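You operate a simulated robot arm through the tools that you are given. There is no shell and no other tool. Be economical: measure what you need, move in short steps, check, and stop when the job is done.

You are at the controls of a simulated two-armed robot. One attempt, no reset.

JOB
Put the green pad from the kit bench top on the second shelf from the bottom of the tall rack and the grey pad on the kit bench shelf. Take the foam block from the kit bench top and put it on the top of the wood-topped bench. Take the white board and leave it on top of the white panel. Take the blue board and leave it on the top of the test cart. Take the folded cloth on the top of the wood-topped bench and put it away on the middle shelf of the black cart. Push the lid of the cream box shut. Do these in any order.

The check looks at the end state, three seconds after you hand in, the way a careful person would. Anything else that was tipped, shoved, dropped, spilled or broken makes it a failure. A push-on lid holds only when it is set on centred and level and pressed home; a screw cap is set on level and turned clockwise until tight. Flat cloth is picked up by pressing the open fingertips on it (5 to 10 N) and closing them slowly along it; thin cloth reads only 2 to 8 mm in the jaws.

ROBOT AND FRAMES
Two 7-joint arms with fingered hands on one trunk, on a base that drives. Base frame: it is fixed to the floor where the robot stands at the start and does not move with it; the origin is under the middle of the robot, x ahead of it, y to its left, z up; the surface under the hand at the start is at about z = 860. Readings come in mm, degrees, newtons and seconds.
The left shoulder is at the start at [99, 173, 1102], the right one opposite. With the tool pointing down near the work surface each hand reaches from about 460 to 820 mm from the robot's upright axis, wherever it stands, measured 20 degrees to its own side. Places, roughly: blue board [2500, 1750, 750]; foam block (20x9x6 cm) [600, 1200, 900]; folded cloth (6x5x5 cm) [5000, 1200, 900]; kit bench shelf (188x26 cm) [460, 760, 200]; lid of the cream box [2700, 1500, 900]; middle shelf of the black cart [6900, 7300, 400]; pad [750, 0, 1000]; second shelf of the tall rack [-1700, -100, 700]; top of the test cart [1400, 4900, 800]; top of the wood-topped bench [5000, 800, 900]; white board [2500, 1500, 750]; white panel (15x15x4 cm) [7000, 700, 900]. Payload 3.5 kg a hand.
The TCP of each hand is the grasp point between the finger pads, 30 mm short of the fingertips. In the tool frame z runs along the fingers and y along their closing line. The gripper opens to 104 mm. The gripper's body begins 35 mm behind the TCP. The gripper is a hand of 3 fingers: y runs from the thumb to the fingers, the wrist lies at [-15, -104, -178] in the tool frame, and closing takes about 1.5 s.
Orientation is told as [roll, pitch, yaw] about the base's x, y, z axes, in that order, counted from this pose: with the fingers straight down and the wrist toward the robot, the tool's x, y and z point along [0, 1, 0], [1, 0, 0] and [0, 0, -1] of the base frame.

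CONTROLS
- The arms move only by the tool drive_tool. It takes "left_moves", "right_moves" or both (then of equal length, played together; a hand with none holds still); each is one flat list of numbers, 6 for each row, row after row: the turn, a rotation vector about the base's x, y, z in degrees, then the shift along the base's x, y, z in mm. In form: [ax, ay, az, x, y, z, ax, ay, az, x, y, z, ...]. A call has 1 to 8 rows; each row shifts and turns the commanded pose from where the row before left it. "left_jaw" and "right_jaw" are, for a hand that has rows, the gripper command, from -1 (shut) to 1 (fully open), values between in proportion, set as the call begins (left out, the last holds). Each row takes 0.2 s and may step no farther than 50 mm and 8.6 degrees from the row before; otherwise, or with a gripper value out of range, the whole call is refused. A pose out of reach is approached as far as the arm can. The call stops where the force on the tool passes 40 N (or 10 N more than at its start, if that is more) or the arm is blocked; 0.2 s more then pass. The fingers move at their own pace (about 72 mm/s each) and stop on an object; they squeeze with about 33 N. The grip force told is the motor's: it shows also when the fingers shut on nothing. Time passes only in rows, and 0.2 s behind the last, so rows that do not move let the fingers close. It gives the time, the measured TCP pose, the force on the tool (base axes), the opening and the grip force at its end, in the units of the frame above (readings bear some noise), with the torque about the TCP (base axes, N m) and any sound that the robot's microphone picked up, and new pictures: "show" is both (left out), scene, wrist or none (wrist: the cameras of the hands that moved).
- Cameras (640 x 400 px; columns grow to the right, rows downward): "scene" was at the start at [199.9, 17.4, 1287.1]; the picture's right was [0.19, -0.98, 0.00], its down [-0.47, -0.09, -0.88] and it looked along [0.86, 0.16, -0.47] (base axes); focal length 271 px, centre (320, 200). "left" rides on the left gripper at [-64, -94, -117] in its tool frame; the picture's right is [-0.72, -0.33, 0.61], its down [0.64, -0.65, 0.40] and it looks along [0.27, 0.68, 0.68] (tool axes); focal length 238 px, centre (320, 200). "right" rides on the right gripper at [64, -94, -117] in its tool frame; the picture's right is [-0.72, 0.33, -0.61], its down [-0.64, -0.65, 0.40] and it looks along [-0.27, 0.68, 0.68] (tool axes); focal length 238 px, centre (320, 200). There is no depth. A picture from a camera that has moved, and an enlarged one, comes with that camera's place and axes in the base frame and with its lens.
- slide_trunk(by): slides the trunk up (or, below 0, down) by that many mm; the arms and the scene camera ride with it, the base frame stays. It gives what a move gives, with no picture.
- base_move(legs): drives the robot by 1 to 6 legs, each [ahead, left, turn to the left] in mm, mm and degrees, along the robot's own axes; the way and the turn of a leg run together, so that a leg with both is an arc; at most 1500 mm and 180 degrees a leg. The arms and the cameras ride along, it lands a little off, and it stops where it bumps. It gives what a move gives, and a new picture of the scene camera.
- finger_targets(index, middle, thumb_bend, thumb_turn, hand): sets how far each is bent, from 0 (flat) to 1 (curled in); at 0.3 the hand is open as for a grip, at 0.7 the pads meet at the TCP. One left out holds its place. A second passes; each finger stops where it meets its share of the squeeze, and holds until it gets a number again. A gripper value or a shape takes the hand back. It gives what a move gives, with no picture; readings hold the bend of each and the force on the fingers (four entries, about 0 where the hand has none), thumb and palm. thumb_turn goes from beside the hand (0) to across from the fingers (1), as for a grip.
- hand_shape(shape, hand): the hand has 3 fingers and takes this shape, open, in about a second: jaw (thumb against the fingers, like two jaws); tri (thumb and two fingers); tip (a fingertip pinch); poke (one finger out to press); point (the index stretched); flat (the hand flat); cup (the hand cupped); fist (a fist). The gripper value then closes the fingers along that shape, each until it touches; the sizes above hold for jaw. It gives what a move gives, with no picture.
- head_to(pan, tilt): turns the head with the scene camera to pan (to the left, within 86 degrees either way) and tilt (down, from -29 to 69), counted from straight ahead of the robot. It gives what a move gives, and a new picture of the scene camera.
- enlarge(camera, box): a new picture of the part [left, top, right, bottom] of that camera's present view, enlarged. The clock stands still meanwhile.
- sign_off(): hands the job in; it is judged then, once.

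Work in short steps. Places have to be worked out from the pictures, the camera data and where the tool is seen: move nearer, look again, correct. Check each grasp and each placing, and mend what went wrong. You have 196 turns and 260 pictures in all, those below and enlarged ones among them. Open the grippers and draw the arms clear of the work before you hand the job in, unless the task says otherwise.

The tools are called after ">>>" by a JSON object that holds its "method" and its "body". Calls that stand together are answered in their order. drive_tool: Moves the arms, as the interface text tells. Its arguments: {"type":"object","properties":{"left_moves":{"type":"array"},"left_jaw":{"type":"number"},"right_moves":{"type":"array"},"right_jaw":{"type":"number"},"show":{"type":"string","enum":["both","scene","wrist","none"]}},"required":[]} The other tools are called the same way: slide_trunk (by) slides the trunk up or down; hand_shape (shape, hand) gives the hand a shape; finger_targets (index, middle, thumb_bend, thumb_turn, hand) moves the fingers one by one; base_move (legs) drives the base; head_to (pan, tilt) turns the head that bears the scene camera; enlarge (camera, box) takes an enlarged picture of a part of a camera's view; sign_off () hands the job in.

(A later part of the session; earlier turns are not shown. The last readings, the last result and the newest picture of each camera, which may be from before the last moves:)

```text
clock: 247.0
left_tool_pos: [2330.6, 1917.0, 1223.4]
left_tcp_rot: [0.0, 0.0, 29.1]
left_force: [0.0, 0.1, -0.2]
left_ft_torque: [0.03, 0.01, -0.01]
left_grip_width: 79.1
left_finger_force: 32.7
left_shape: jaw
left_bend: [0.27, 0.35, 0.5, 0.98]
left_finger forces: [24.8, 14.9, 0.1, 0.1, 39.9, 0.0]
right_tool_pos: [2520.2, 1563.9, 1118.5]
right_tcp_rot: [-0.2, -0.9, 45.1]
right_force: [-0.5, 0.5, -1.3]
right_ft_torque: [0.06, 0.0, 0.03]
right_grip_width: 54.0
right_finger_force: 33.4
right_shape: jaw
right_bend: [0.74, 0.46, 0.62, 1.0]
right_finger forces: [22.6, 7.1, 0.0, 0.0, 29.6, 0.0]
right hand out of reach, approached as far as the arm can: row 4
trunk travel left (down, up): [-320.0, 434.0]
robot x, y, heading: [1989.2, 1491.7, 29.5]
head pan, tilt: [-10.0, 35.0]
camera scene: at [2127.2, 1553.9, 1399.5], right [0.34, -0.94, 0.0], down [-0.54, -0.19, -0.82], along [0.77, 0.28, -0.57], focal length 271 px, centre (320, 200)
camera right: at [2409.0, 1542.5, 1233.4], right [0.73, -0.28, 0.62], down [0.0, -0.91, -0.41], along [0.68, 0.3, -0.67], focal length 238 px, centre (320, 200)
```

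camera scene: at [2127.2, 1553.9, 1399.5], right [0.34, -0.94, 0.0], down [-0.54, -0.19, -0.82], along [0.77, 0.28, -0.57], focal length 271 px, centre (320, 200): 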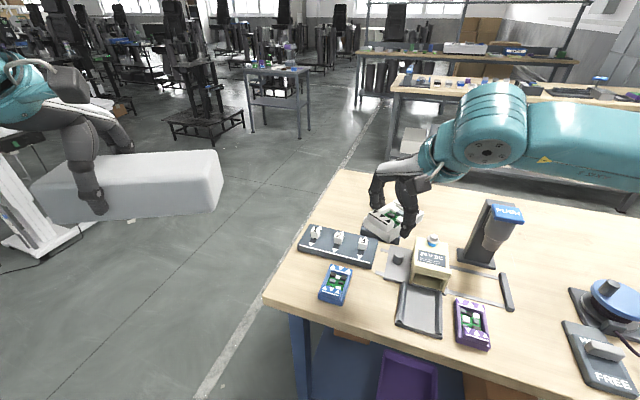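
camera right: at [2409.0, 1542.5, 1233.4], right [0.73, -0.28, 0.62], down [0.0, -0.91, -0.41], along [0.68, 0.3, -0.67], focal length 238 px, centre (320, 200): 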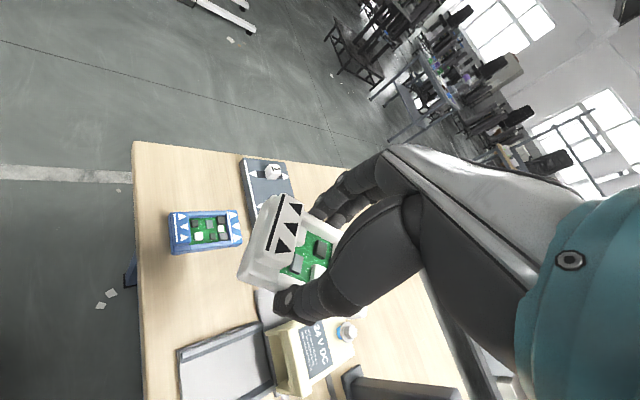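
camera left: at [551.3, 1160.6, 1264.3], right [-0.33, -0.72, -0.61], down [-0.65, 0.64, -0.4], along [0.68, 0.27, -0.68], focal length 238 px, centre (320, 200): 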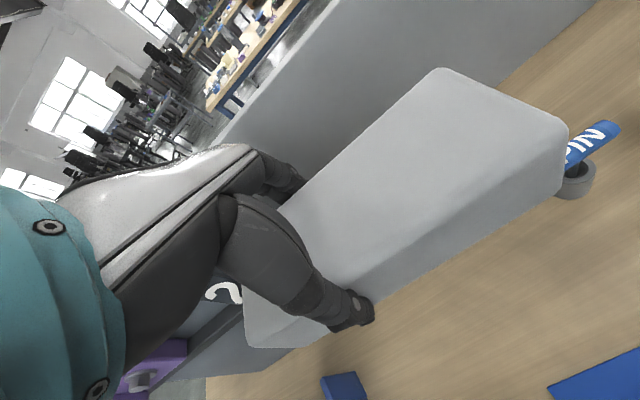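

White board held. Drive around bench 1's left end toward the wood-topped bench.

>>> {"method": "base_move", "body": {"legs": [[-250, 0, 0], [0, 0, 60], [880, 0, 0], [0, 0, -89.5], [1200, 0, 0], [1150, 0, 0]]}}

```text
clock: 270.7
left_tool_pos: [4609.3, 2671.7, 1223.2]
left_tcp_rot: [0.1, 0.1, 3.5]
left_force: [-0.5, 0.1, 0.2]
left_ft_torque: [0.02, 0.03, -0.01]
left_grip_width: 78.9
left_finger_force: 32.5
left_shape: jaw
left_bend: [0.27, 0.36, 0.51, 0.98]
left_finger forces: [23.5, 14.5, 0.0, 0.0, 38.2, 0.0]
right_tool_pos: [4627.9, 2272.4, 1119.2]
right_tcp_rot: [-0.2, -0.8, 19.5]
right_force: [-1.0, 0.2, -0.9]
right_ft_torque: [-0.03, 0.03, 0.01]
right_grip_width: 53.3
right_finger_force: 32.5
right_shape: jaw
right_bend: [0.74, 0.46, 0.62, 1.0]
right_finger forces: [22.4, 6.8, 0.0, 0.1, 29.2, 0.1]
trunk travel left (down, up): [-320.0, 434.0]
robot x, y, heading: [4120.1, 2437.3, 3.9]
head pan, tilt: [-10.0, 35.0]
camera scene: at [4268.4, 2431.3, 1399.6], right [-0.1, -0.99, 0.0], down [-0.57, 0.06, -0.82], along [0.81, -0.09, -0.57], focal length 271 px, centre (320, 200)
```

scene: 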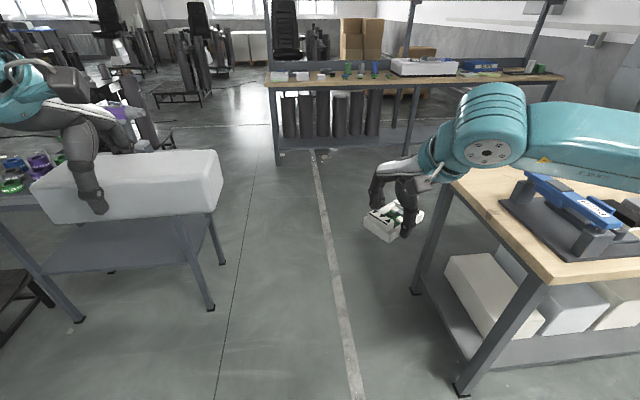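

Strafe right along the wood-topped bench to see its top.

>>> {"method": "base_move", "body": {"legs": [[0, -600, -4], [0, -500, 0]]}}

```text
clock: 276.7
left_tool_pos: [4647.8, 1529.8, 1223.1]
left_tcp_rot: [0.1, 0.1, 0.1]
left_force: [-0.1, 0.3, -0.1]
left_ft_torque: [0.04, 0.04, -0.01]
left_grip_width: 79.0
left_finger_force: 32.5
left_shape: jaw
left_bend: [0.27, 0.36, 0.51, 0.98]
left_finger forces: [23.5, 14.5, 0.0, 0.0, 38.2, 0.0]
right_tool_pos: [4643.6, 1127.9, 1118.4]
right_tcp_rot: [-0.3, -0.9, 16.2]
right_force: [0.1, 0.2, -1.7]
right_ft_torque: [-0.01, -0.01, -0.01]
right_grip_width: 53.4
right_finger_force: 33.4
right_shape: jaw
right_bend: [0.74, 0.46, 0.62, 1.0]
right_finger forces: [22.3, 6.9, 0.0, 0.0, 29.2, 0.0]
trunk travel left (down, up): [-320.0, 434.0]
robot x, y, heading: [4147.7, 1321.1, 0.6]
head pan, tilt: [-10.0, 35.0]
camera scene: at [4293.9, 1308.7, 1399.6], right [-0.16, -0.99, 0.0], down [-0.57, 0.09, -0.82], along [0.81, -0.13, -0.57], focal length 271 px, centre (320, 200)
```

scene: 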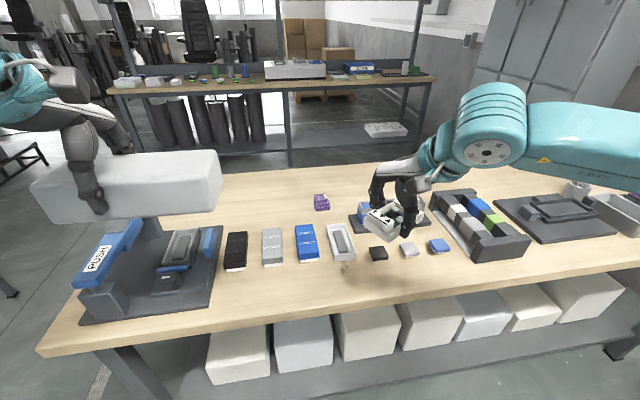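

The purple bundle at ≈[5020,1189] is the cloth. The foam fits on the free front strip (x≈4660–4750, y≈1200–1400). Position the base and lower the left hand.

>>> {"method": "base_move", "body": {"legs": [[65, -183, -0.5]]}}

>>> {"method": "drive_tool", "body": {"left_moves": [0, 0, 0, 0, 0, -45, 0, 0, 0, 0, 0, -45, 0, 0, 0, 0, 0, -45, 0, 0, 0, 0, 0, -45, 0, 0, 0, 0, 0, -45]}}

```text
clock: 278.3
left_tool_pos: [4715.0, 1342.9, 1224.1]
left_tcp_rot: [0.1, 0.1, -0.3]
left_force: [0.7, 0.2, -0.4]
left_ft_torque: [0.02, 0.02, 0.04]
left_grip_width: 78.8
left_finger_force: 33.8
left_shape: jaw
left_bend: [0.27, 0.36, 0.51, 0.98]
left_finger forces: [23.5, 14.5, 0.0, 0.0, 38.2, 0.0]
right_tool_pos: [4708.1, 942.2, 1118.7]
right_tcp_rot: [-0.2, -1.0, 15.8]
right_force: [-0.1, -1.0, -1.2]
right_ft_torque: [0.0, -0.01, -0.02]
right_grip_width: 53.4
right_finger_force: 32.7
right_shape: jaw
right_bend: [0.74, 0.46, 0.62, 1.0]
right_finger forces: [22.4, 6.9, 0.1, 0.0, 29.2, 0.1]
trunk travel left (down, up): [-320.0, 434.0]
robot x, y, heading: [4210.2, 1141.0, 0.2]
head pan, tilt: [-10.0, 35.0]
camera scene: at [4359.1, 1125.1, 1399.6], right [-0.17, -0.99, 0.0], down [-0.57, 0.1, -0.82], along [0.81, -0.14, -0.57], focal length 271 px, centre (320, 200)
```

scene: 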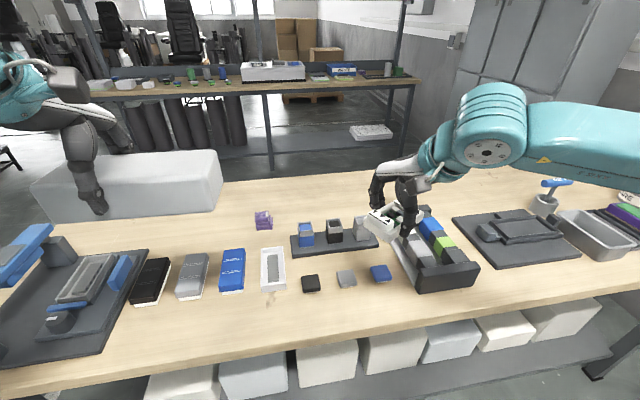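

```text
clock: 279.5
left_tool_pos: [4714.9, 1344.8, 996.5]
left_tcp_rot: [0.2, 0.2, -0.3]
left_force: [-0.4, -0.4, -0.2]
left_ft_torque: [0.02, -0.01, -0.01]
left_grip_width: 79.3
left_finger_force: 32.7
left_shape: jaw
left_bend: [0.28, 0.36, 0.51, 0.98]
left_finger forces: [23.3, 14.5, 0.1, 0.0, 38.0, 0.0]
right_tool_pos: [4707.4, 943.7, 1118.5]
right_tcp_rot: [-0.1, -0.8, 15.8]
right_force: [0.7, 0.2, -1.5]
right_ft_torque: [-0.03, -0.03, 0.02]
right_grip_width: 53.4
right_finger_force: 33.4
right_shape: jaw
right_bend: [0.74, 0.46, 0.62, 1.0]
right_finger forces: [22.3, 7.0, 0.1, 0.1, 29.2, 0.0]
trunk travel left (down, up): [-320.0, 434.0]
robot x, y, heading: [4211.0, 1137.9, -0.0]
head pan, tilt: [-10.0, 35.0]
camera scene: at [4359.0, 1126.2, 1399.6], right [-0.17, -0.99, 0.0], down [-0.57, 0.1, -0.82], along [0.81, -0.14, -0.57], focal length 271 px, centre (320, 200)
camera left: at [4619.8, 1280.0, 1112.3], right [-0.33, -0.72, -0.61], down [-0.65, 0.64, -0.4], along [0.68, 0.27, -0.68], focal length 238 px, centre (320, 200)
```

scene: 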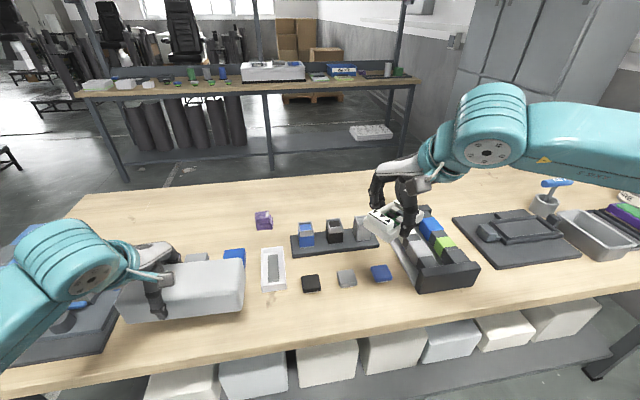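
left: 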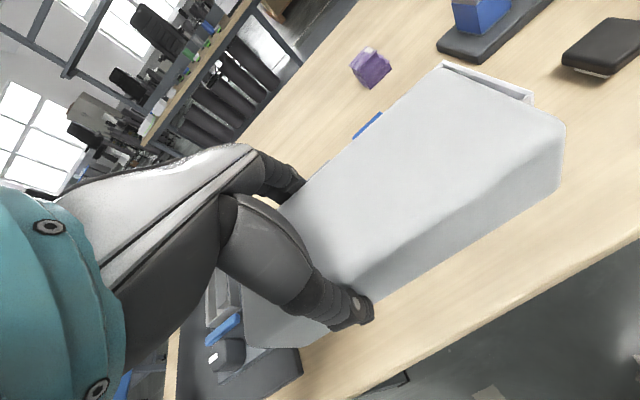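

Shift 18 mm toward the front edge and lower in guarded steps.

>>> {"method": "drive_tool", "body": {"left_moves": [0, 0, 0, -9, 0, -30, 0, 0, 0, -9, 0, -30, 0, 0, 0, 0, 0, -15, 0, 0, 0, 0, 0, -5, 0, 0, 0, 0, 0, -4, 0, 0, 0, 0, 0, -3], "show": "both"}}

```text
clock: 280.9
left_tool_pos: [4695.5, 1343.7, 911.1]
left_tcp_rot: [0.1, -0.1, -0.3]
left_force: [-0.1, 0.6, 1.9]
left_ft_torque: [-0.01, -0.09, 0.03]
left_grip_width: 78.8
left_finger_force: 33.3
left_shape: jaw
left_bend: [0.28, 0.36, 0.51, 0.98]
left_finger forces: [23.0, 14.5, 0.0, 0.0, 38.1, 0.1]
right_tool_pos: [4706.4, 944.2, 1118.7]
right_tcp_rot: [-0.3, -0.9, 15.8]
right_force: [0.4, -0.7, -1.1]
right_ft_torque: [0.04, -0.03, -0.01]
right_grip_width: 53.2
right_finger_force: 32.8
right_shape: jaw
right_bend: [0.74, 0.46, 0.62, 1.0]
right_finger forces: [22.3, 6.9, 0.1, 0.0, 29.3, 0.0]
trunk travel left (down, up): [-320.0, 434.0]
robot x, y, heading: [4212.0, 1137.3, 0.1]
head pan, tilt: [-10.0, 35.0]
camera scene: at [4358.4, 1125.9, 1399.7], right [-0.17, -0.99, 0.0], down [-0.56, 0.1, -0.82], along [0.81, -0.14, -0.57], focal length 271 px, centre (320, 200)
camera left: at [4600.4, 1279.4, 1027.0], right [-0.33, -0.72, -0.61], down [-0.65, 0.64, -0.4], along [0.69, 0.27, -0.68], focal length 238 px, centre (320, 200)
```

scene: 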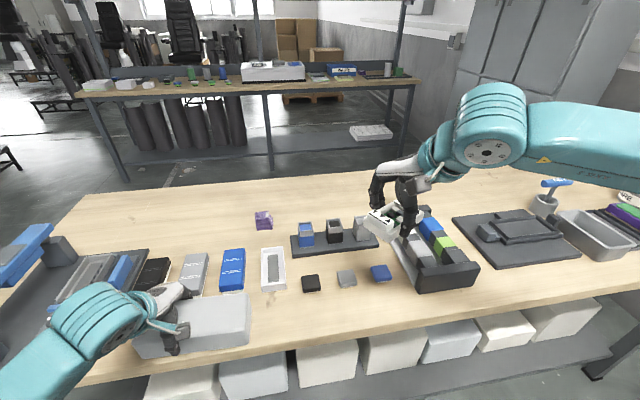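
left: 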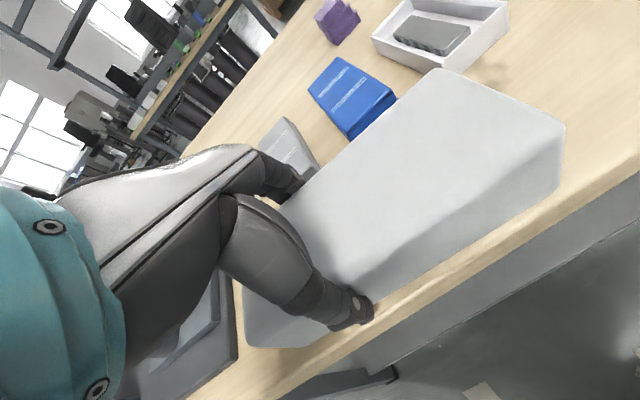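

Foam is touching the top, fully on the bench. Release with a small opening and rise.

>>> {"method": "drive_tool", "body": {"left_moves": [0, 0, 0, 0, 0, -2, 0, 0, 0, 0, 0, 0, 0, 0, 0, 0, 0, 0, 0, 0, 0, 0, 0, 0, 0, 0, 0, 0, 0, 20, 0, 0, 0, 0, 0, 40, 0, 0, 0, 0, 0, 45, 0, 0, 0, 0, 0, 45], "left_jaw": 0.72, "show": "both"}}

```text
clock: 282.7
left_tool_pos: [4691.7, 1344.9, 1057.1]
left_tcp_rot: [0.2, 0.1, -0.4]
left_force: [0.4, -0.5, -0.2]
left_ft_torque: [0.02, -0.03, 0.01]
left_grip_width: 89.5
left_finger_force: 0.1
left_shape: jaw
left_bend: [0.27, 0.33, 0.42, 0.98]
left_finger forces: [1.4, 0.2, 0.1, 0.0, 1.3, 0.1]
right_tool_pos: [4708.6, 942.5, 1118.4]
right_tcp_rot: [-0.2, -0.9, 15.8]
right_force: [-0.2, 0.5, -0.4]
right_ft_torque: [0.04, -0.02, 0.0]
right_grip_width: 53.6
right_finger_force: 32.9
right_shape: jaw
right_bend: [0.74, 0.46, 0.62, 1.0]
right_finger forces: [22.3, 6.9, 0.0, 0.1, 29.2, 0.1]
trunk travel left (down, up): [-320.0, 434.0]
robot x, y, heading: [4210.1, 1142.7, 0.3]
head pan, tilt: [-10.0, 35.0]
camera scene: at [4358.8, 1125.8, 1399.6], right [-0.17, -0.99, 0.0], down [-0.57, 0.1, -0.82], along [0.81, -0.14, -0.57], focal length 271 px, centre (320, 200)
camera left: at [4597.4, 1281.5, 1174.3], right [-0.33, -0.72, -0.61], down [-0.65, 0.65, -0.4], along [0.68, 0.27, -0.68], focal length 238 px, centre (320, 200)
```

scene: 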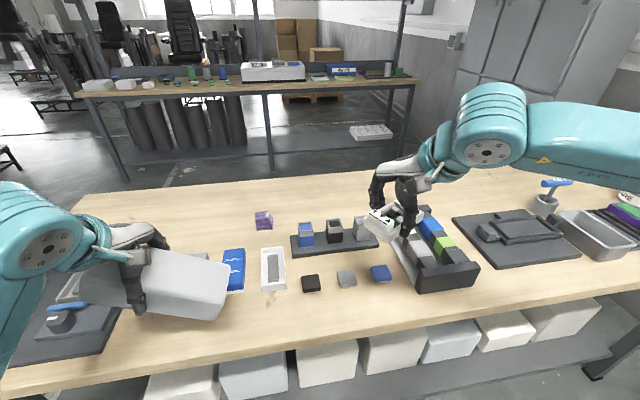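
left: 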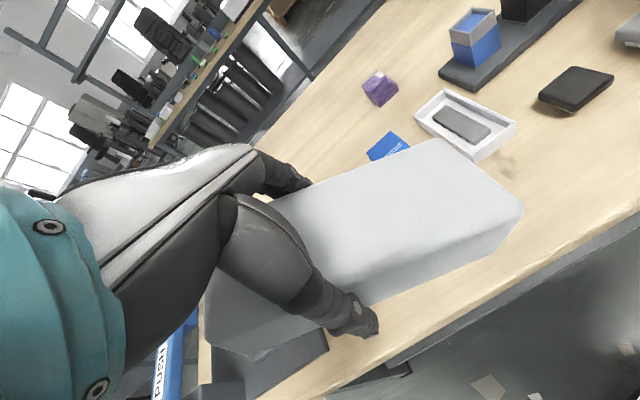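

The foam is still wedged between the fingers (opened only to foam width) and came up tilted. Re-grip at once, lower again, and then open wider.

>>> {"method": "drive_tool", "body": {"left_moves": [0, 0, 0, 0, 0, 0, 0, 0, 0, 0, 0, 0, 0, 0, 0, 0, 0, 0, 0, 0, 0, 0, 0, -25, 0, 0, 0, 0, 0, -25, 0, 0, 0, 0, 0, -25], "left_jaw": 0.3, "show": "both"}}

```text
clock: 284.1
left_tool_pos: [4696.2, 1343.9, 982.9]
left_tcp_rot: [0.2, -0.1, -0.2]
left_force: [0.4, 0.7, -0.5]
left_ft_torque: [0.0, 0.0, 0.02]
left_grip_width: 79.9
left_finger_force: 32.5
left_shape: jaw
left_bend: [0.27, 0.34, 0.53, 0.99]
left_finger forces: [25.7, 12.1, 0.0, 0.1, 38.5, 0.0]
right_tool_pos: [4707.7, 943.7, 1118.9]
right_tcp_rot: [-0.1, -0.9, 15.8]
right_force: [-0.6, 0.6, -1.1]
right_ft_torque: [0.02, -0.05, 0.03]
right_grip_width: 53.5
right_finger_force: 33.6
right_shape: jaw
right_bend: [0.74, 0.46, 0.62, 1.0]
right_finger forces: [22.2, 7.0, 0.0, 0.0, 29.3, 0.1]
trunk travel left (down, up): [-320.0, 434.0]
robot x, y, heading: [4213.6, 1142.3, 0.2]
head pan, tilt: [-10.0, 35.0]
camera scene: at [4358.8, 1126.0, 1399.6], right [-0.17, -0.99, 0.0], down [-0.57, 0.1, -0.82], along [0.81, -0.14, -0.57], focal length 271 px, centre (320, 200)
camera left: at [4600.7, 1279.1, 1098.9], right [-0.33, -0.72, -0.61], down [-0.65, 0.65, -0.4], along [0.68, 0.27, -0.68], focal length 238 px, centre (320, 200)
```

scene: 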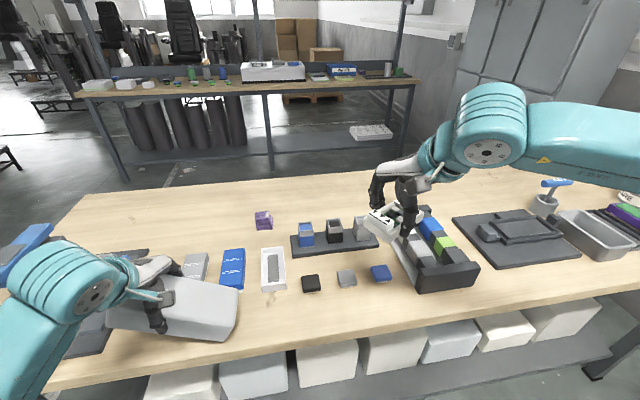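
left: 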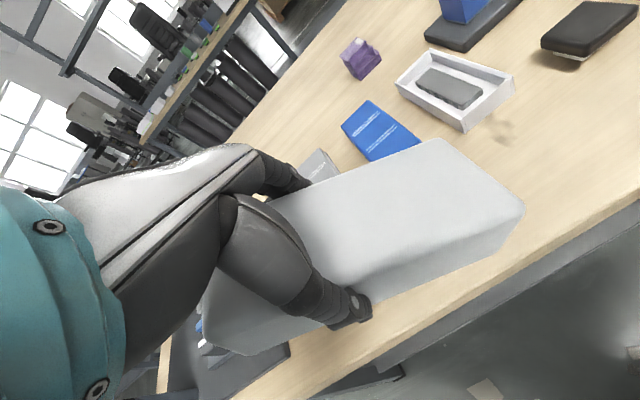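

Lower: the low right end will touch first and level the foam as I go down.

>>> {"method": "drive_tool", "body": {"left_moves": [-2, 0, 0, 0, 0, -9, -2, 0, 0, 0, 0, -9, -2, 0, 0, 0, 0, -9, 0, 0, 0, 0, 0, -9, 0, 0, 0, 0, 0, -9, 0, 0, 0, 0, 0, -9, 2, 0, 0, 0, 0, -9, 2, 0, 0, 0, 0, -8], "show": "both"}}

```text
clock: 285.9
left_tool_pos: [4697.1, 1342.5, 914.9]
left_tcp_rot: [-1.9, 0.0, -0.3]
left_force: [-0.6, 1.1, 5.9]
left_ft_torque: [-0.74, 0.22, -0.1]
left_grip_width: 78.5
left_finger_force: 33.1
left_shape: jaw
left_bend: [0.26, 0.35, 0.53, 0.97]
left_finger forces: [26.8, 11.4, 0.0, 0.0, 38.3, 0.0]
right_tool_pos: [4706.4, 943.5, 1118.7]
right_tcp_rot: [-0.2, -0.9, 15.8]
right_force: [0.0, 1.0, -1.8]
right_ft_torque: [0.01, -0.01, -0.02]
right_grip_width: 53.6
right_finger_force: 32.9
right_shape: jaw
right_bend: [0.74, 0.46, 0.62, 1.0]
right_finger forces: [22.3, 6.9, 0.0, 0.1, 29.1, 0.0]
trunk travel left (down, up): [-320.0, 434.0]
robot x, y, heading: [4211.1, 1138.9, 0.1]
head pan, tilt: [-10.0, 35.0]
camera scene: at [4358.3, 1126.0, 1399.7], right [-0.17, -0.99, 0.0], down [-0.56, 0.1, -0.82], along [0.81, -0.14, -0.57], focal length 271 px, centre (320, 200)
camera left: at [4601.6, 1283.8, 1032.7], right [-0.33, -0.74, -0.59], down [-0.65, 0.63, -0.42], along [0.68, 0.24, -0.69], focal length 238 px, centre (320, 200)
```

scene: 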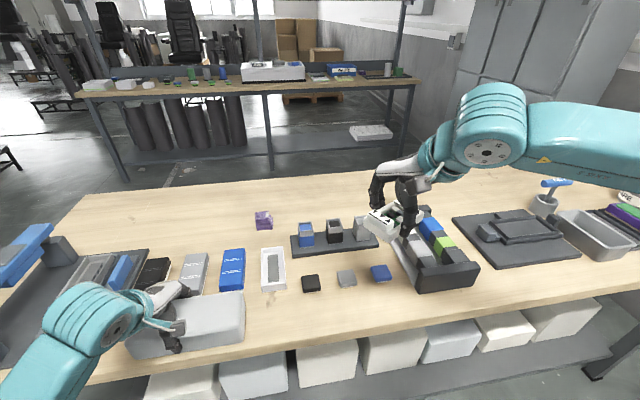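
left: 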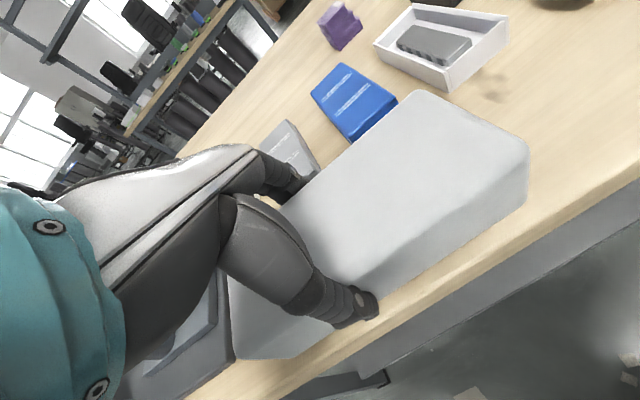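

Nearly flat. Now open fully, settle, and rise only a little to check it stays.

>>> {"method": "drive_tool", "body": {"left_moves": [0.5, 0, 0, -2, 0, 1, 0.5, 0, 0, -1, 0, 1, 0, 0, 0, 0, 0, 1, 0, 0, 0, 0, 0, 2, 0, 0, 0, 0, 0, 5, 0, 0, 0, 0, 0, 10, 0, 0, 0, 0, 0, 15], "left_jaw": 1, "show": "wrist"}}

```text
clock: 287.5
left_tool_pos: [4692.7, 1343.9, 948.9]
left_tcp_rot: [-0.9, 0.1, -0.2]
left_force: [0.2, 0.4, -0.4]
left_ft_torque: [0.0, 0.0, 0.0]
left_grip_width: 103.8
left_finger_force: 0.1
left_shape: jaw
left_bend: [0.3, 0.3, 0.3, 0.98]
left_finger forces: [0.1, 0.1, 0.1, 0.0, 0.0, 0.1]
right_tool_pos: [4708.5, 942.6, 1118.4]
right_tcp_rot: [-0.2, -0.9, 15.9]
right_force: [-0.3, 0.2, -1.4]
right_ft_torque: [0.02, -0.02, -0.02]
right_grip_width: 53.6
right_finger_force: 32.5
right_shape: jaw
right_bend: [0.74, 0.46, 0.62, 1.0]
right_finger forces: [22.3, 6.9, 0.0, 0.0, 29.2, 0.0]
trunk travel left (down, up): [-320.0, 434.0]
robot x, y, heading: [4212.4, 1140.7, 0.2]
head pan, tilt: [-10.0, 35.0]
camera left: at [4597.7, 1281.9, 1065.5], right [-0.33, -0.73, -0.6], down [-0.65, 0.64, -0.41], along [0.68, 0.25, -0.68], focal length 238 px, centre (320, 200)
```

left: 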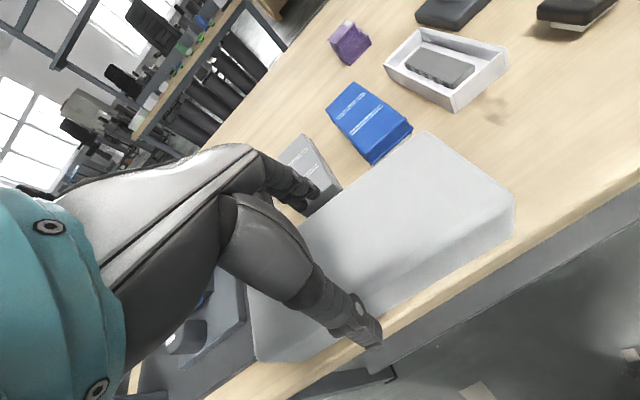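

Foam is released and flat. Rise, move the base toward the cloth.

>>> {"method": "drive_tool", "body": {"left_moves": [0.9, 0, 0, 0, 0, 45, 0, 0, 0, 0, 0, 45, 0, 0, 0, 0, 0, 45, 0, 0, 0, 0, 0, 45], "show": "none"}}

>>> {"method": "base_move", "body": {"legs": [[165, -140, 0]]}}

>>> {"method": "drive_tool", "body": {"left_moves": [0, 0, 0, 38, -4, -10, 0, 0, 0, 38, -4, -10, 0, 0, 0, 38, -4, -20, 0, 0, 0, 38, -4, -40]}}

```text
clock: 288.5
left_tool_pos: [4692.6, 1341.9, 1127.6]
left_tcp_rot: [0.1, 0.2, -0.2]
left_force: [0.2, -0.2, 0.4]
left_ft_torque: [-0.01, 0.01, -0.01]
left_grip_width: 103.9
left_finger_force: 0.0
left_shape: jaw
left_bend: [0.3, 0.3, 0.3, 0.98]
left_finger forces: [0.0, 0.0, 0.1, 0.0, 0.1, 0.0]
right_tool_pos: [4707.8, 942.5, 1118.7]
right_tcp_rot: [-0.1, -1.0, 15.9]
right_force: [0.2, 0.0, -1.8]
right_ft_torque: [0.05, -0.04, 0.03]
right_grip_width: 53.4
right_finger_force: 32.9
right_shape: jaw
right_bend: [0.74, 0.46, 0.62, 1.0]
right_finger forces: [22.3, 6.9, 0.0, 0.1, 29.2, 0.0]
trunk travel left (down, up): [-320.0, 434.0]
robot x, y, heading: [4210.3, 1140.4, 0.3]
head pan, tilt: [-10.0, 35.0]
```

```text
clock: 290.2
left_tool_pos: [4859.9, 1206.0, 1127.8]
left_tcp_rot: [0.0, 0.1, -0.3]
left_force: [0.7, 0.3, 0.4]
left_ft_torque: [0.0, -0.01, -0.01]
left_grip_width: 104.0
left_finger_force: 0.0
left_shape: jaw
left_bend: [0.3, 0.3, 0.3, 0.98]
left_finger forces: [0.0, 0.0, 0.1, 0.1, 0.0, 0.0]
right_tool_pos: [4875.7, 808.6, 1118.1]
right_tcp_rot: [-0.1, -0.8, 16.0]
right_force: [1.3, 0.6, -1.7]
right_ft_torque: [0.02, -0.01, 0.01]
right_grip_width: 53.5
right_finger_force: 33.0
right_shape: jaw
right_bend: [0.74, 0.46, 0.62, 1.0]
right_finger forces: [22.4, 6.9, 0.0, 0.0, 29.2, 0.0]
trunk travel left (down, up): [-320.0, 434.0]
robot x, y, heading: [4380.6, 1003.4, 0.2]
head pan, tilt: [-10.0, 35.0]
camera scene: at [4527.1, 989.7, 1399.5], right [-0.17, -0.99, 0.0], down [-0.57, 0.1, -0.82], along [0.81, -0.14, -0.57], focal length 271 px, centre (320, 200)
```

scene: 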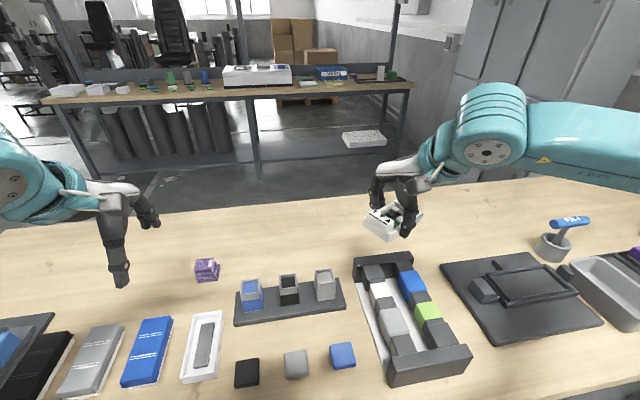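

```text
refused: row 4 steps farther than a row can; nothing moved
```

Cloth at ≈[5018,1189]. Move the left hand over it.

>>> {"method": "drive_tool", "body": {"left_moves": [0, 0, 0, 32, -3, -28, 0, 0, 0, 32, -3, -28, 0, 0, 0, 31, -3, -28, 0, 0, 0, 31, -4, -28, 0, 0, 0, 31, -4, -28], "show": "both"}}

```text
clock: 291.4
left_tool_pos: [5018.5, 1188.1, 988.3]
left_tcp_rot: [0.1, 0.0, -0.4]
left_force: [-0.1, 0.7, 0.0]
left_ft_torque: [-0.02, 0.0, -0.03]
left_grip_width: 103.8
left_finger_force: 0.1
left_shape: jaw
left_bend: [0.3, 0.3, 0.3, 0.98]
left_finger forces: [0.0, 0.0, 0.0, 0.0, 0.1, 0.0]
right_tool_pos: [4875.0, 807.7, 1118.3]
right_tcp_rot: [-0.2, -0.8, 15.8]
right_force: [-0.2, -0.5, -2.2]
right_ft_torque: [-0.02, -0.02, -0.01]
right_grip_width: 53.5
right_finger_force: 32.7
right_shape: jaw
right_bend: [0.74, 0.46, 0.62, 1.0]
right_finger forces: [22.4, 6.9, 0.1, 0.1, 29.2, 0.1]
trunk travel left (down, up): [-320.0, 434.0]
robot x, y, heading: [4382.4, 1007.0, 0.1]
head pan, tilt: [-10.0, 35.0]
camera scene: at [4526.9, 989.9, 1399.5], right [-0.17, -0.99, 0.0], down [-0.57, 0.1, -0.82], along [0.81, -0.14, -0.57], focal length 271 px, centre (320, 200)
camera left: at [4922.6, 1125.4, 1104.7], right [-0.33, -0.72, -0.61], down [-0.65, 0.64, -0.4], along [0.68, 0.27, -0.68], focal length 238 px, centre (320, 200)
```

scene: 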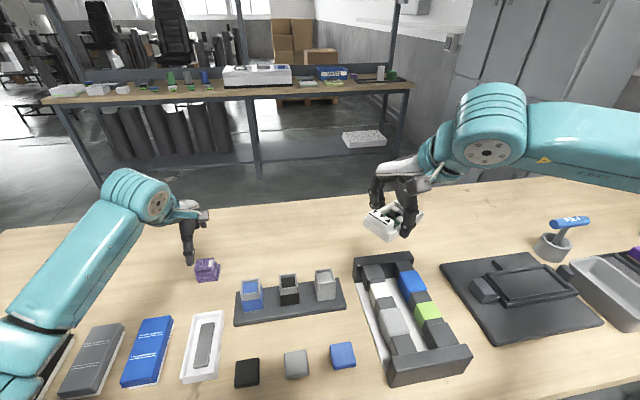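
left: 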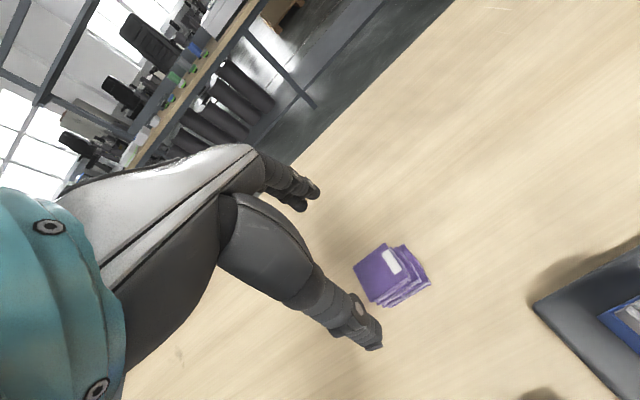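

Centred. Descend and grip.

>>> {"method": "drive_tool", "body": {"left_moves": [0, 0, 0, -2, 0, -30, 0, 0, 0, -1, 0, -30, 0, 0, 0, 0, 0, -20, 0, 0, 0, 0, 0, -10, 0, 0, 0, 0, 0, -5], "show": "wrist"}}

>>> {"method": "drive_tool", "body": {"left_moves": [0, 0, 0, 0, 0, 0, 0, 0, 0, 0, 0, 0, 0, 0, 0, 0, 0, 0, 0, 0, 0, 0, 0, 0, 0, 0, 0, 0, 0, 0, 0, 0, 0, 0, 0, 0, 0, 0, 0, 0, 0, 0], "left_jaw": -1, "show": "wrist"}}

```text
clock: 292.6
left_tool_pos: [5014.6, 1187.9, 891.4]
left_tcp_rot: [0.1, 0.1, -0.3]
left_force: [0.0, 1.2, 0.3]
left_ft_torque: [-0.01, -0.03, 0.0]
left_grip_width: 103.9
left_finger_force: 0.1
left_shape: jaw
left_bend: [0.3, 0.3, 0.3, 0.98]
left_finger forces: [0.0, 0.0, 0.0, 0.1, 0.0, 0.0]
right_tool_pos: [4875.7, 808.8, 1118.8]
right_tcp_rot: [-0.2, -0.9, 15.9]
right_force: [-0.6, -0.7, -1.8]
right_ft_torque: [0.04, 0.02, -0.07]
right_grip_width: 53.3
right_finger_force: 33.1
right_shape: jaw
right_bend: [0.74, 0.46, 0.62, 1.0]
right_finger forces: [22.3, 6.9, 0.0, 0.0, 29.2, 0.1]
trunk travel left (down, up): [-320.0, 434.0]
robot x, y, heading: [4376.0, 1001.9, 0.4]
head pan, tilt: [-10.0, 35.0]
camera left: at [4917.9, 1124.3, 1008.4], right [-0.33, -0.72, -0.61], down [-0.65, 0.64, -0.4], along [0.68, 0.27, -0.68], focal length 238 px, centre (320, 200)
```

left: 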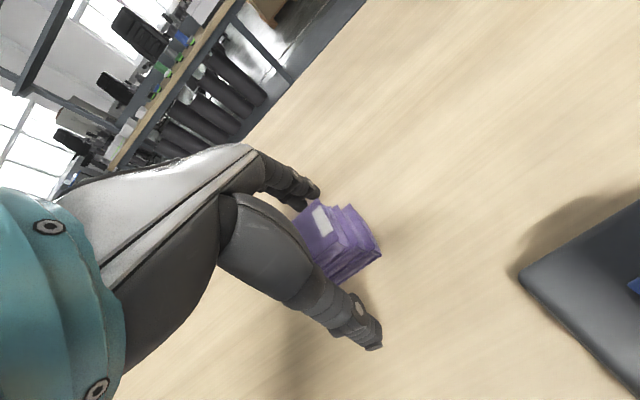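

```text
clock: 294.2
left_tool_pos: [5013.5, 1188.4, 893.1]
left_tcp_rot: [0.0, 0.1, -0.4]
left_force: [-0.3, 0.2, 0.2]
left_ft_torque: [0.0, -0.01, 0.0]
left_grip_width: 36.4
left_finger_force: 32.8
left_shape: jaw
left_bend: [0.74, 0.52, 0.73, 1.0]
left_finger forces: [19.5, 10.4, 0.1, 0.0, 29.8, 0.1]
right_tool_pos: [4875.5, 807.2, 1119.3]
right_tcp_rot: [-0.2, -0.9, 15.9]
right_force: [0.0, 0.5, -1.5]
right_ft_torque: [0.01, -0.01, -0.03]
right_grip_width: 53.5
right_finger_force: 33.8
right_shape: jaw
right_bend: [0.74, 0.46, 0.62, 1.0]
right_finger forces: [22.3, 6.9, 0.0, 0.1, 29.3, 0.1]
trunk travel left (down, up): [-320.0, 434.0]
robot x, y, heading: [4383.3, 1006.5, 0.1]
head pan, tilt: [-10.0, 35.0]
camera left: at [4917.9, 1124.3, 1008.7], right [-0.33, -0.72, -0.61], down [-0.65, 0.64, -0.4], along [0.68, 0.27, -0.68], focal length 238 px, centre (320, 200)
```

left: 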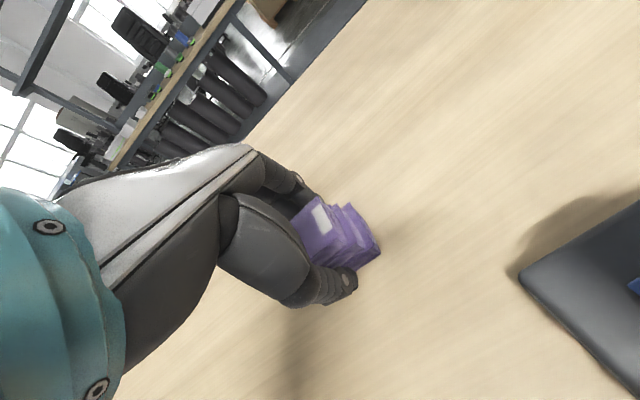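

Cloth gripped. Lift and drive round to the far bench with the white panel.

>>> {"method": "drive_tool", "body": {"left_moves": [0, 0, 0, 0, 0, 15, 0, 0, 0, 0, 0, 35, 0, 0, 0, 0, 0, 45, 0, 0, 0, -10, 0, 45, 0, 0, 0, -20, 0, 40, 0, 0, 0, -35, 0, 30, 0, 0, 0, -40, 0, 20], "show": "wrist"}}

>>> {"method": "base_move", "body": {"legs": [[-400, 0, 0], [0, 1250, 0], [1300, 0, 0], [1000, 0, 0], [0, -1300, 0]]}}

```text
clock: 295.8
left_tool_pos: [4907.7, 1188.3, 1119.0]
left_tcp_rot: [0.0, 0.1, -0.2]
left_force: [-0.3, 0.5, 0.7]
left_ft_torque: [0.02, -0.02, 0.02]
left_grip_width: 36.2
left_finger_force: 32.9
left_shape: jaw
left_bend: [0.74, 0.52, 0.73, 1.0]
left_finger forces: [19.4, 10.4, 0.0, 0.0, 29.9, 0.0]
right_tool_pos: [4873.7, 810.5, 1119.5]
right_tcp_rot: [-0.3, -1.0, 15.9]
right_force: [1.0, 0.2, -0.9]
right_ft_torque: [-0.02, -0.04, -0.05]
right_grip_width: 53.6
right_finger_force: 33.3
right_shape: jaw
right_bend: [0.74, 0.46, 0.62, 1.0]
right_finger forces: [22.3, 7.0, 0.0, 0.1, 29.3, 0.0]
trunk travel left (down, up): [-320.0, 434.0]
robot x, y, heading: [4380.4, 1007.2, 0.1]
head pan, tilt: [-10.0, 35.0]
camera left: at [4812.4, 1126.1, 1235.9], right [-0.33, -0.72, -0.61], down [-0.65, 0.64, -0.4], along [0.68, 0.27, -0.68], focal length 238 px, centre (320, 200)
```

left: 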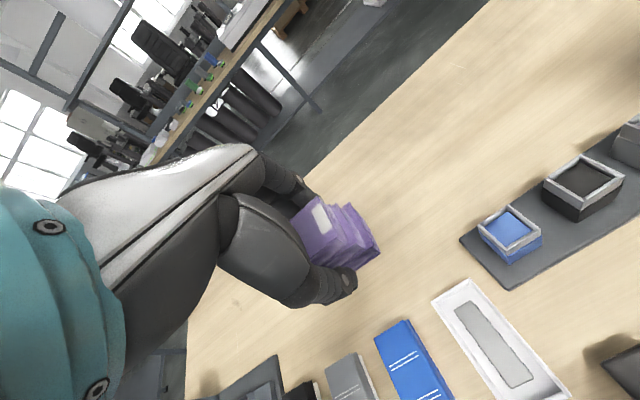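

```text
clock: 321.4
left_tool_pos: [6862.5, 1151.3, 1119.6]
left_tcp_rot: [0.1, 0.0, 0.0]
left_force: [0.1, 0.5, 0.0]
left_ft_torque: [0.0, -0.03, 0.0]
left_grip_width: 36.5
left_finger_force: 32.8
left_shape: jaw
left_bend: [0.74, 0.52, 0.73, 1.0]
left_finger forces: [19.4, 10.3, 0.0, 0.1, 29.9, 0.1]
right_tool_pos: [6829.2, 770.3, 1117.9]
right_tcp_rot: [-0.2, -1.0, 16.1]
right_force: [-0.6, -0.1, -1.1]
right_ft_torque: [0.02, -0.02, 0.02]
right_grip_width: 53.3
right_finger_force: 32.4
right_shape: jaw
right_bend: [0.74, 0.46, 0.62, 1.0]
right_finger forces: [22.4, 6.9, 0.0, 0.0, 29.2, 0.1]
trunk travel left (down, up): [-320.0, 434.0]
robot x, y, heading: [6336.3, 965.5, 0.5]
head pan, tilt: [-10.0, 35.0]
camera scene: at [6481.0, 951.2, 1399.6], right [-0.17, -0.99, 0.0], down [-0.57, 0.09, -0.82], along [0.81, -0.14, -0.57], focal length 271 px, centre (320, 200)
```

scene: 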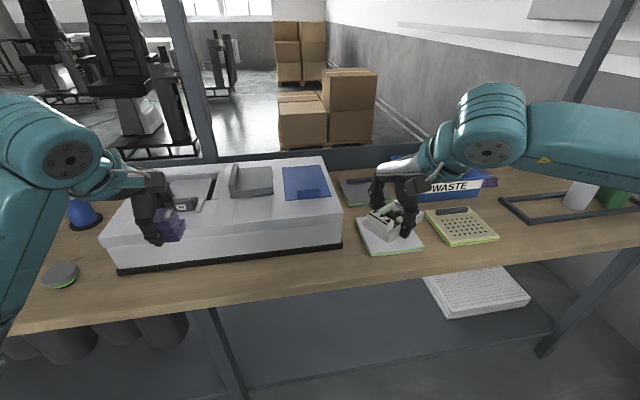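

The white panel is the white square at ≈[6993,667]. Carry the white board over it.

>>> {"method": "drive_tool", "body": {"right_moves": [0, 0.5, -3, 33, -21, -10, 0, 0.5, -3, 33, -21, -10, 0, 0, -3, 33, -21, -15, 0, 0, -3, 33, -20, -25, 0, 0, -3, 32, -20, -25], "show": "both"}}

```text
clock: 322.6
left_tool_pos: [6864.1, 1151.2, 1119.1]
left_tcp_rot: [0.0, 0.2, 0.0]
left_force: [-0.2, -0.4, -0.1]
left_ft_torque: [-0.01, 0.04, -0.01]
left_grip_width: 35.9
left_finger_force: 33.2
left_shape: jaw
left_bend: [0.74, 0.52, 0.73, 1.0]
left_finger forces: [19.4, 10.3, 0.1, 0.0, 29.8, 0.0]
right_tool_pos: [6993.5, 669.1, 1029.3]
right_tcp_rot: [0.1, 0.0, 1.1]
right_force: [-0.7, 0.2, -1.9]
right_ft_torque: [0.02, 0.0, -0.03]
right_grip_width: 53.2
right_finger_force: 32.3
right_shape: jaw
right_bend: [0.74, 0.47, 0.62, 1.0]
right_finger forces: [22.3, 6.8, 0.0, 0.1, 29.2, 0.0]
trunk travel left (down, up): [-320.0, 434.0]
robot x, y, heading: [6332.6, 968.1, 0.5]
head pan, tilt: [-10.0, 35.0]
camera scene: at [6481.8, 951.4, 1399.5], right [-0.17, -0.99, 0.0], down [-0.57, 0.09, -0.82], along [0.81, -0.14, -0.57], focal length 271 px, centre (320, 200)
camera right: at [6899.7, 731.5, 1146.5], right [0.34, -0.71, 0.61], down [-0.64, -0.65, -0.4], along [0.69, -0.26, -0.68], focal length 238 px, centre (320, 200)
```

scene: 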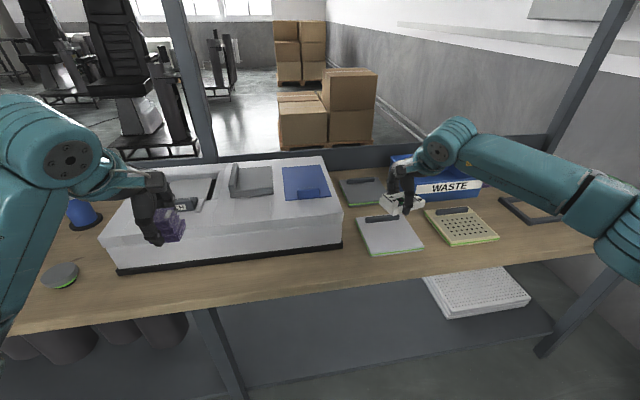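
right: 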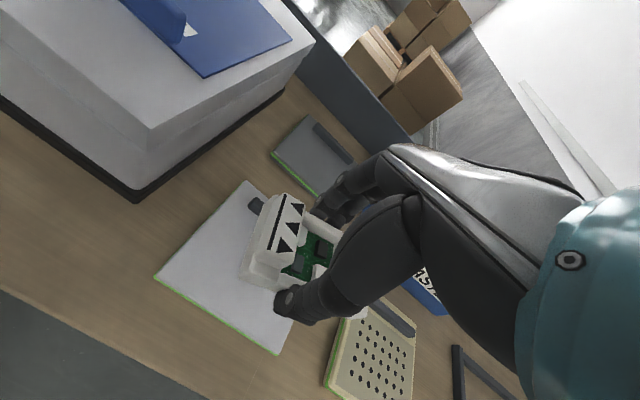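

Shift to the panel's free centre (≈[7013,660]) and lower with guarded steps.

>>> {"method": "drive_tool", "body": {"right_moves": [0, 0, 0, 10, -5, -30, 0, 0, 0, 10, -4, -30, 0, 0, 0, 0, 0, -30, 0, 0, 0, 0, 0, -8, 0, 0, 0, 0, 0, -5, 0, 0, 0, 0, 0, -5, 0, 0, 0, 0, 0, -4, 0, 0, 0, 0, 0, -4], "show": "wrist"}}

```text
clock: 324.4
left_tool_pos: [6863.0, 1151.4, 1119.3]
left_tcp_rot: [0.1, 0.2, 0.1]
left_force: [0.8, 0.1, -1.1]
left_ft_torque: [0.01, -0.02, 0.0]
left_grip_width: 36.1
left_finger_force: 32.9
left_shape: jaw
left_bend: [0.74, 0.52, 0.73, 1.0]
left_finger forces: [19.4, 10.4, 0.0, 0.1, 29.8, 0.0]
right_tool_pos: [7014.6, 658.0, 918.3]
right_tcp_rot: [0.0, 0.1, 1.1]
right_force: [-0.4, -0.2, -1.4]
right_ft_torque: [-0.02, -0.05, 0.02]
right_grip_width: 53.1
right_finger_force: 32.7
right_shape: jaw
right_bend: [0.74, 0.47, 0.62, 1.0]
right_finger forces: [22.3, 6.8, 0.1, 0.0, 29.1, 0.0]
trunk travel left (down, up): [-320.0, 434.0]
robot x, y, heading: [6334.0, 967.0, 0.6]
head pan, tilt: [-10.0, 35.0]
camera right: at [6921.0, 720.4, 1034.7], right [0.34, -0.71, 0.61], down [-0.64, -0.65, -0.4], along [0.69, -0.25, -0.68], focal length 238 px, centre (320, 200)
```

right: 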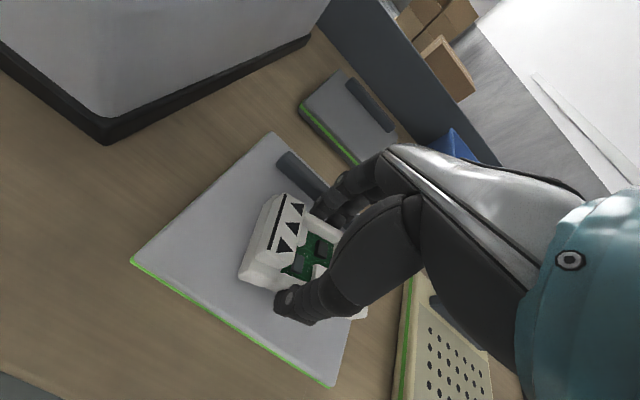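

Shift 14 mm away from the panel's handle, then lower until contact.

>>> {"method": "drive_tool", "body": {"right_moves": [0, 0, 0, -7, 0, 0, 0, 0, 0, -7, 0, 0, 0, 0, 0, 0, 0, -4, 0, 0, 0, 0, 0, -4, 0, 0, 0, 0, 0, -4, 0, 0, 0, 0, 0, -4, 0, 0, 0, 0, 0, -4, 0, 0, 0, 0, 0, -4], "show": "wrist"}}

```text
clock: 325.9
left_tool_pos: [6861.6, 1151.3, 1118.3]
left_tcp_rot: [0.0, 0.1, -0.1]
left_force: [0.3, -0.5, -1.5]
left_ft_torque: [-0.03, -0.03, -0.01]
left_grip_width: 36.3
left_finger_force: 32.8
left_shape: jaw
left_bend: [0.74, 0.52, 0.73, 1.0]
left_finger forces: [19.4, 10.4, 0.0, 0.0, 29.8, 0.1]
right_tool_pos: [7006.2, 659.9, 912.3]
right_tcp_rot: [0.4, -1.1, 1.0]
right_force: [-3.1, 0.5, 17.1]
right_ft_torque: [-0.03, 0.66, 0.02]
right_grip_width: 52.6
right_finger_force: 33.3
right_shape: jaw
right_bend: [0.74, 0.47, 0.62, 1.0]
right_finger forces: [22.2, 6.7, 0.0, 0.0, 40.8, 0.0]
trunk travel left (down, up): [-320.0, 434.0]
robot x, y, heading: [6332.2, 964.8, 0.6]
head pan, tilt: [-10.0, 35.0]
stopped in row 7 (right hand): the force on the tool passed its limit at 43 N (the readings are from after the stop); the commanded pose is now the measured one
camera right: at [6909.5, 720.9, 1027.8], right [0.33, -0.72, 0.61], down [-0.63, -0.65, -0.42], along [0.7, -0.25, -0.67], focal length 238 px, centre (320, 200)
```

right: 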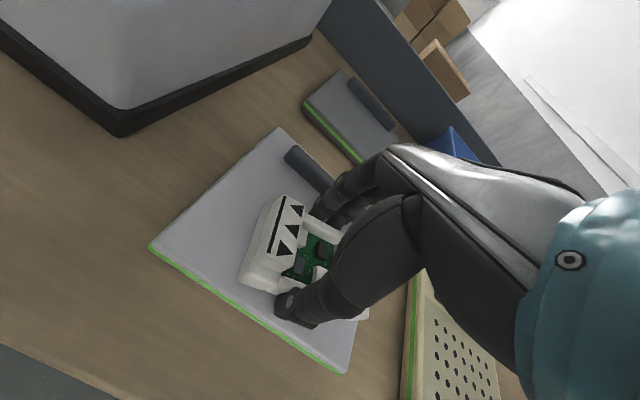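

Contact made. Release with a 72 mm opening and rise.

>>> {"method": "drive_tool", "body": {"right_moves": [0, 0, 0, 0, 0, 0, 0, 0, 0, 0, 0, 1, 0, 0, 0, 0, 0, 1, 0, 0, 0, 0, 0, 1, 0, 0, 0, 0, 0, 10, 0, 0, 0, 0, 0, 30, 0, 0, 0, 0, 0, 40, 0, 0, 0, 0, 0, 40], "right_jaw": 0.4, "show": "both"}}

```text
clock: 327.7
left_tool_pos: [6860.9, 1151.0, 1118.6]
left_tcp_rot: [0.0, 0.1, -0.1]
left_force: [0.3, -0.1, -0.1]
left_ft_torque: [0.03, 0.01, 0.0]
left_grip_width: 36.4
left_finger_force: 33.2
left_shape: jaw
left_bend: [0.74, 0.52, 0.73, 1.0]
left_finger forces: [19.3, 10.4, 0.0, 0.0, 29.8, 0.0]
right_tool_pos: [7003.4, 657.1, 1032.7]
right_tcp_rot: [0.2, -0.6, 0.9]
right_force: [0.3, 0.2, -0.1]
right_ft_torque: [0.01, -0.02, -0.02]
right_grip_width: 72.9
right_finger_force: 0.0
right_shape: jaw
right_bend: [0.27, 0.37, 0.58, 0.99]
right_finger forces: [0.0, 0.1, 0.0, 0.1, 0.1, 0.0]
trunk travel left (down, up): [-320.0, 434.0]
robot x, y, heading: [6332.8, 967.6, 0.8]
head pan, tilt: [-10.0, 35.0]
camera scene: at [6480.6, 951.7, 1399.6], right [-0.17, -0.99, 0.0], down [-0.57, 0.09, -0.82], along [0.81, -0.14, -0.57], focal length 271 px, centre (320, 200)
camera right: at [6907.6, 718.3, 1148.4], right [0.33, -0.72, 0.61], down [-0.64, -0.65, -0.41], along [0.7, -0.25, -0.67], focal length 238 px, centre (320, 200)
```

scene: 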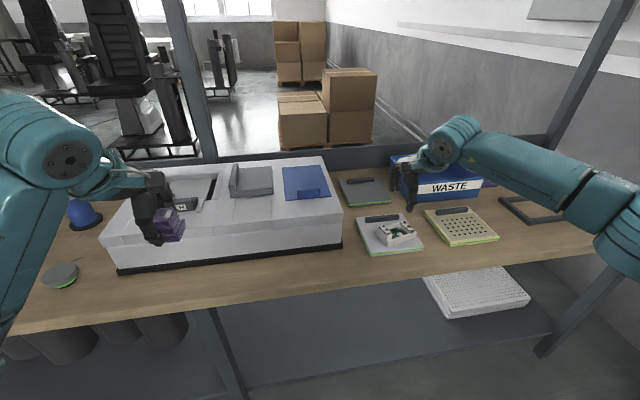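
right: 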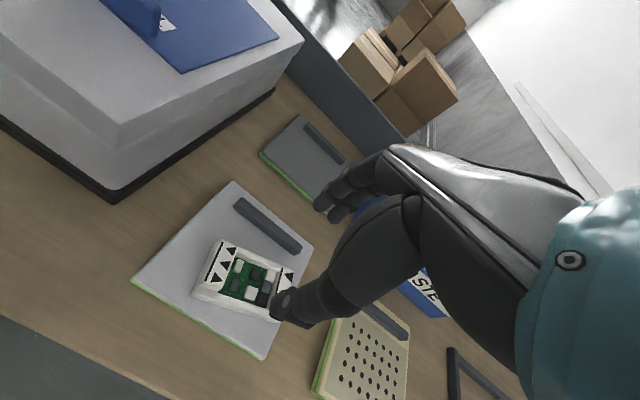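

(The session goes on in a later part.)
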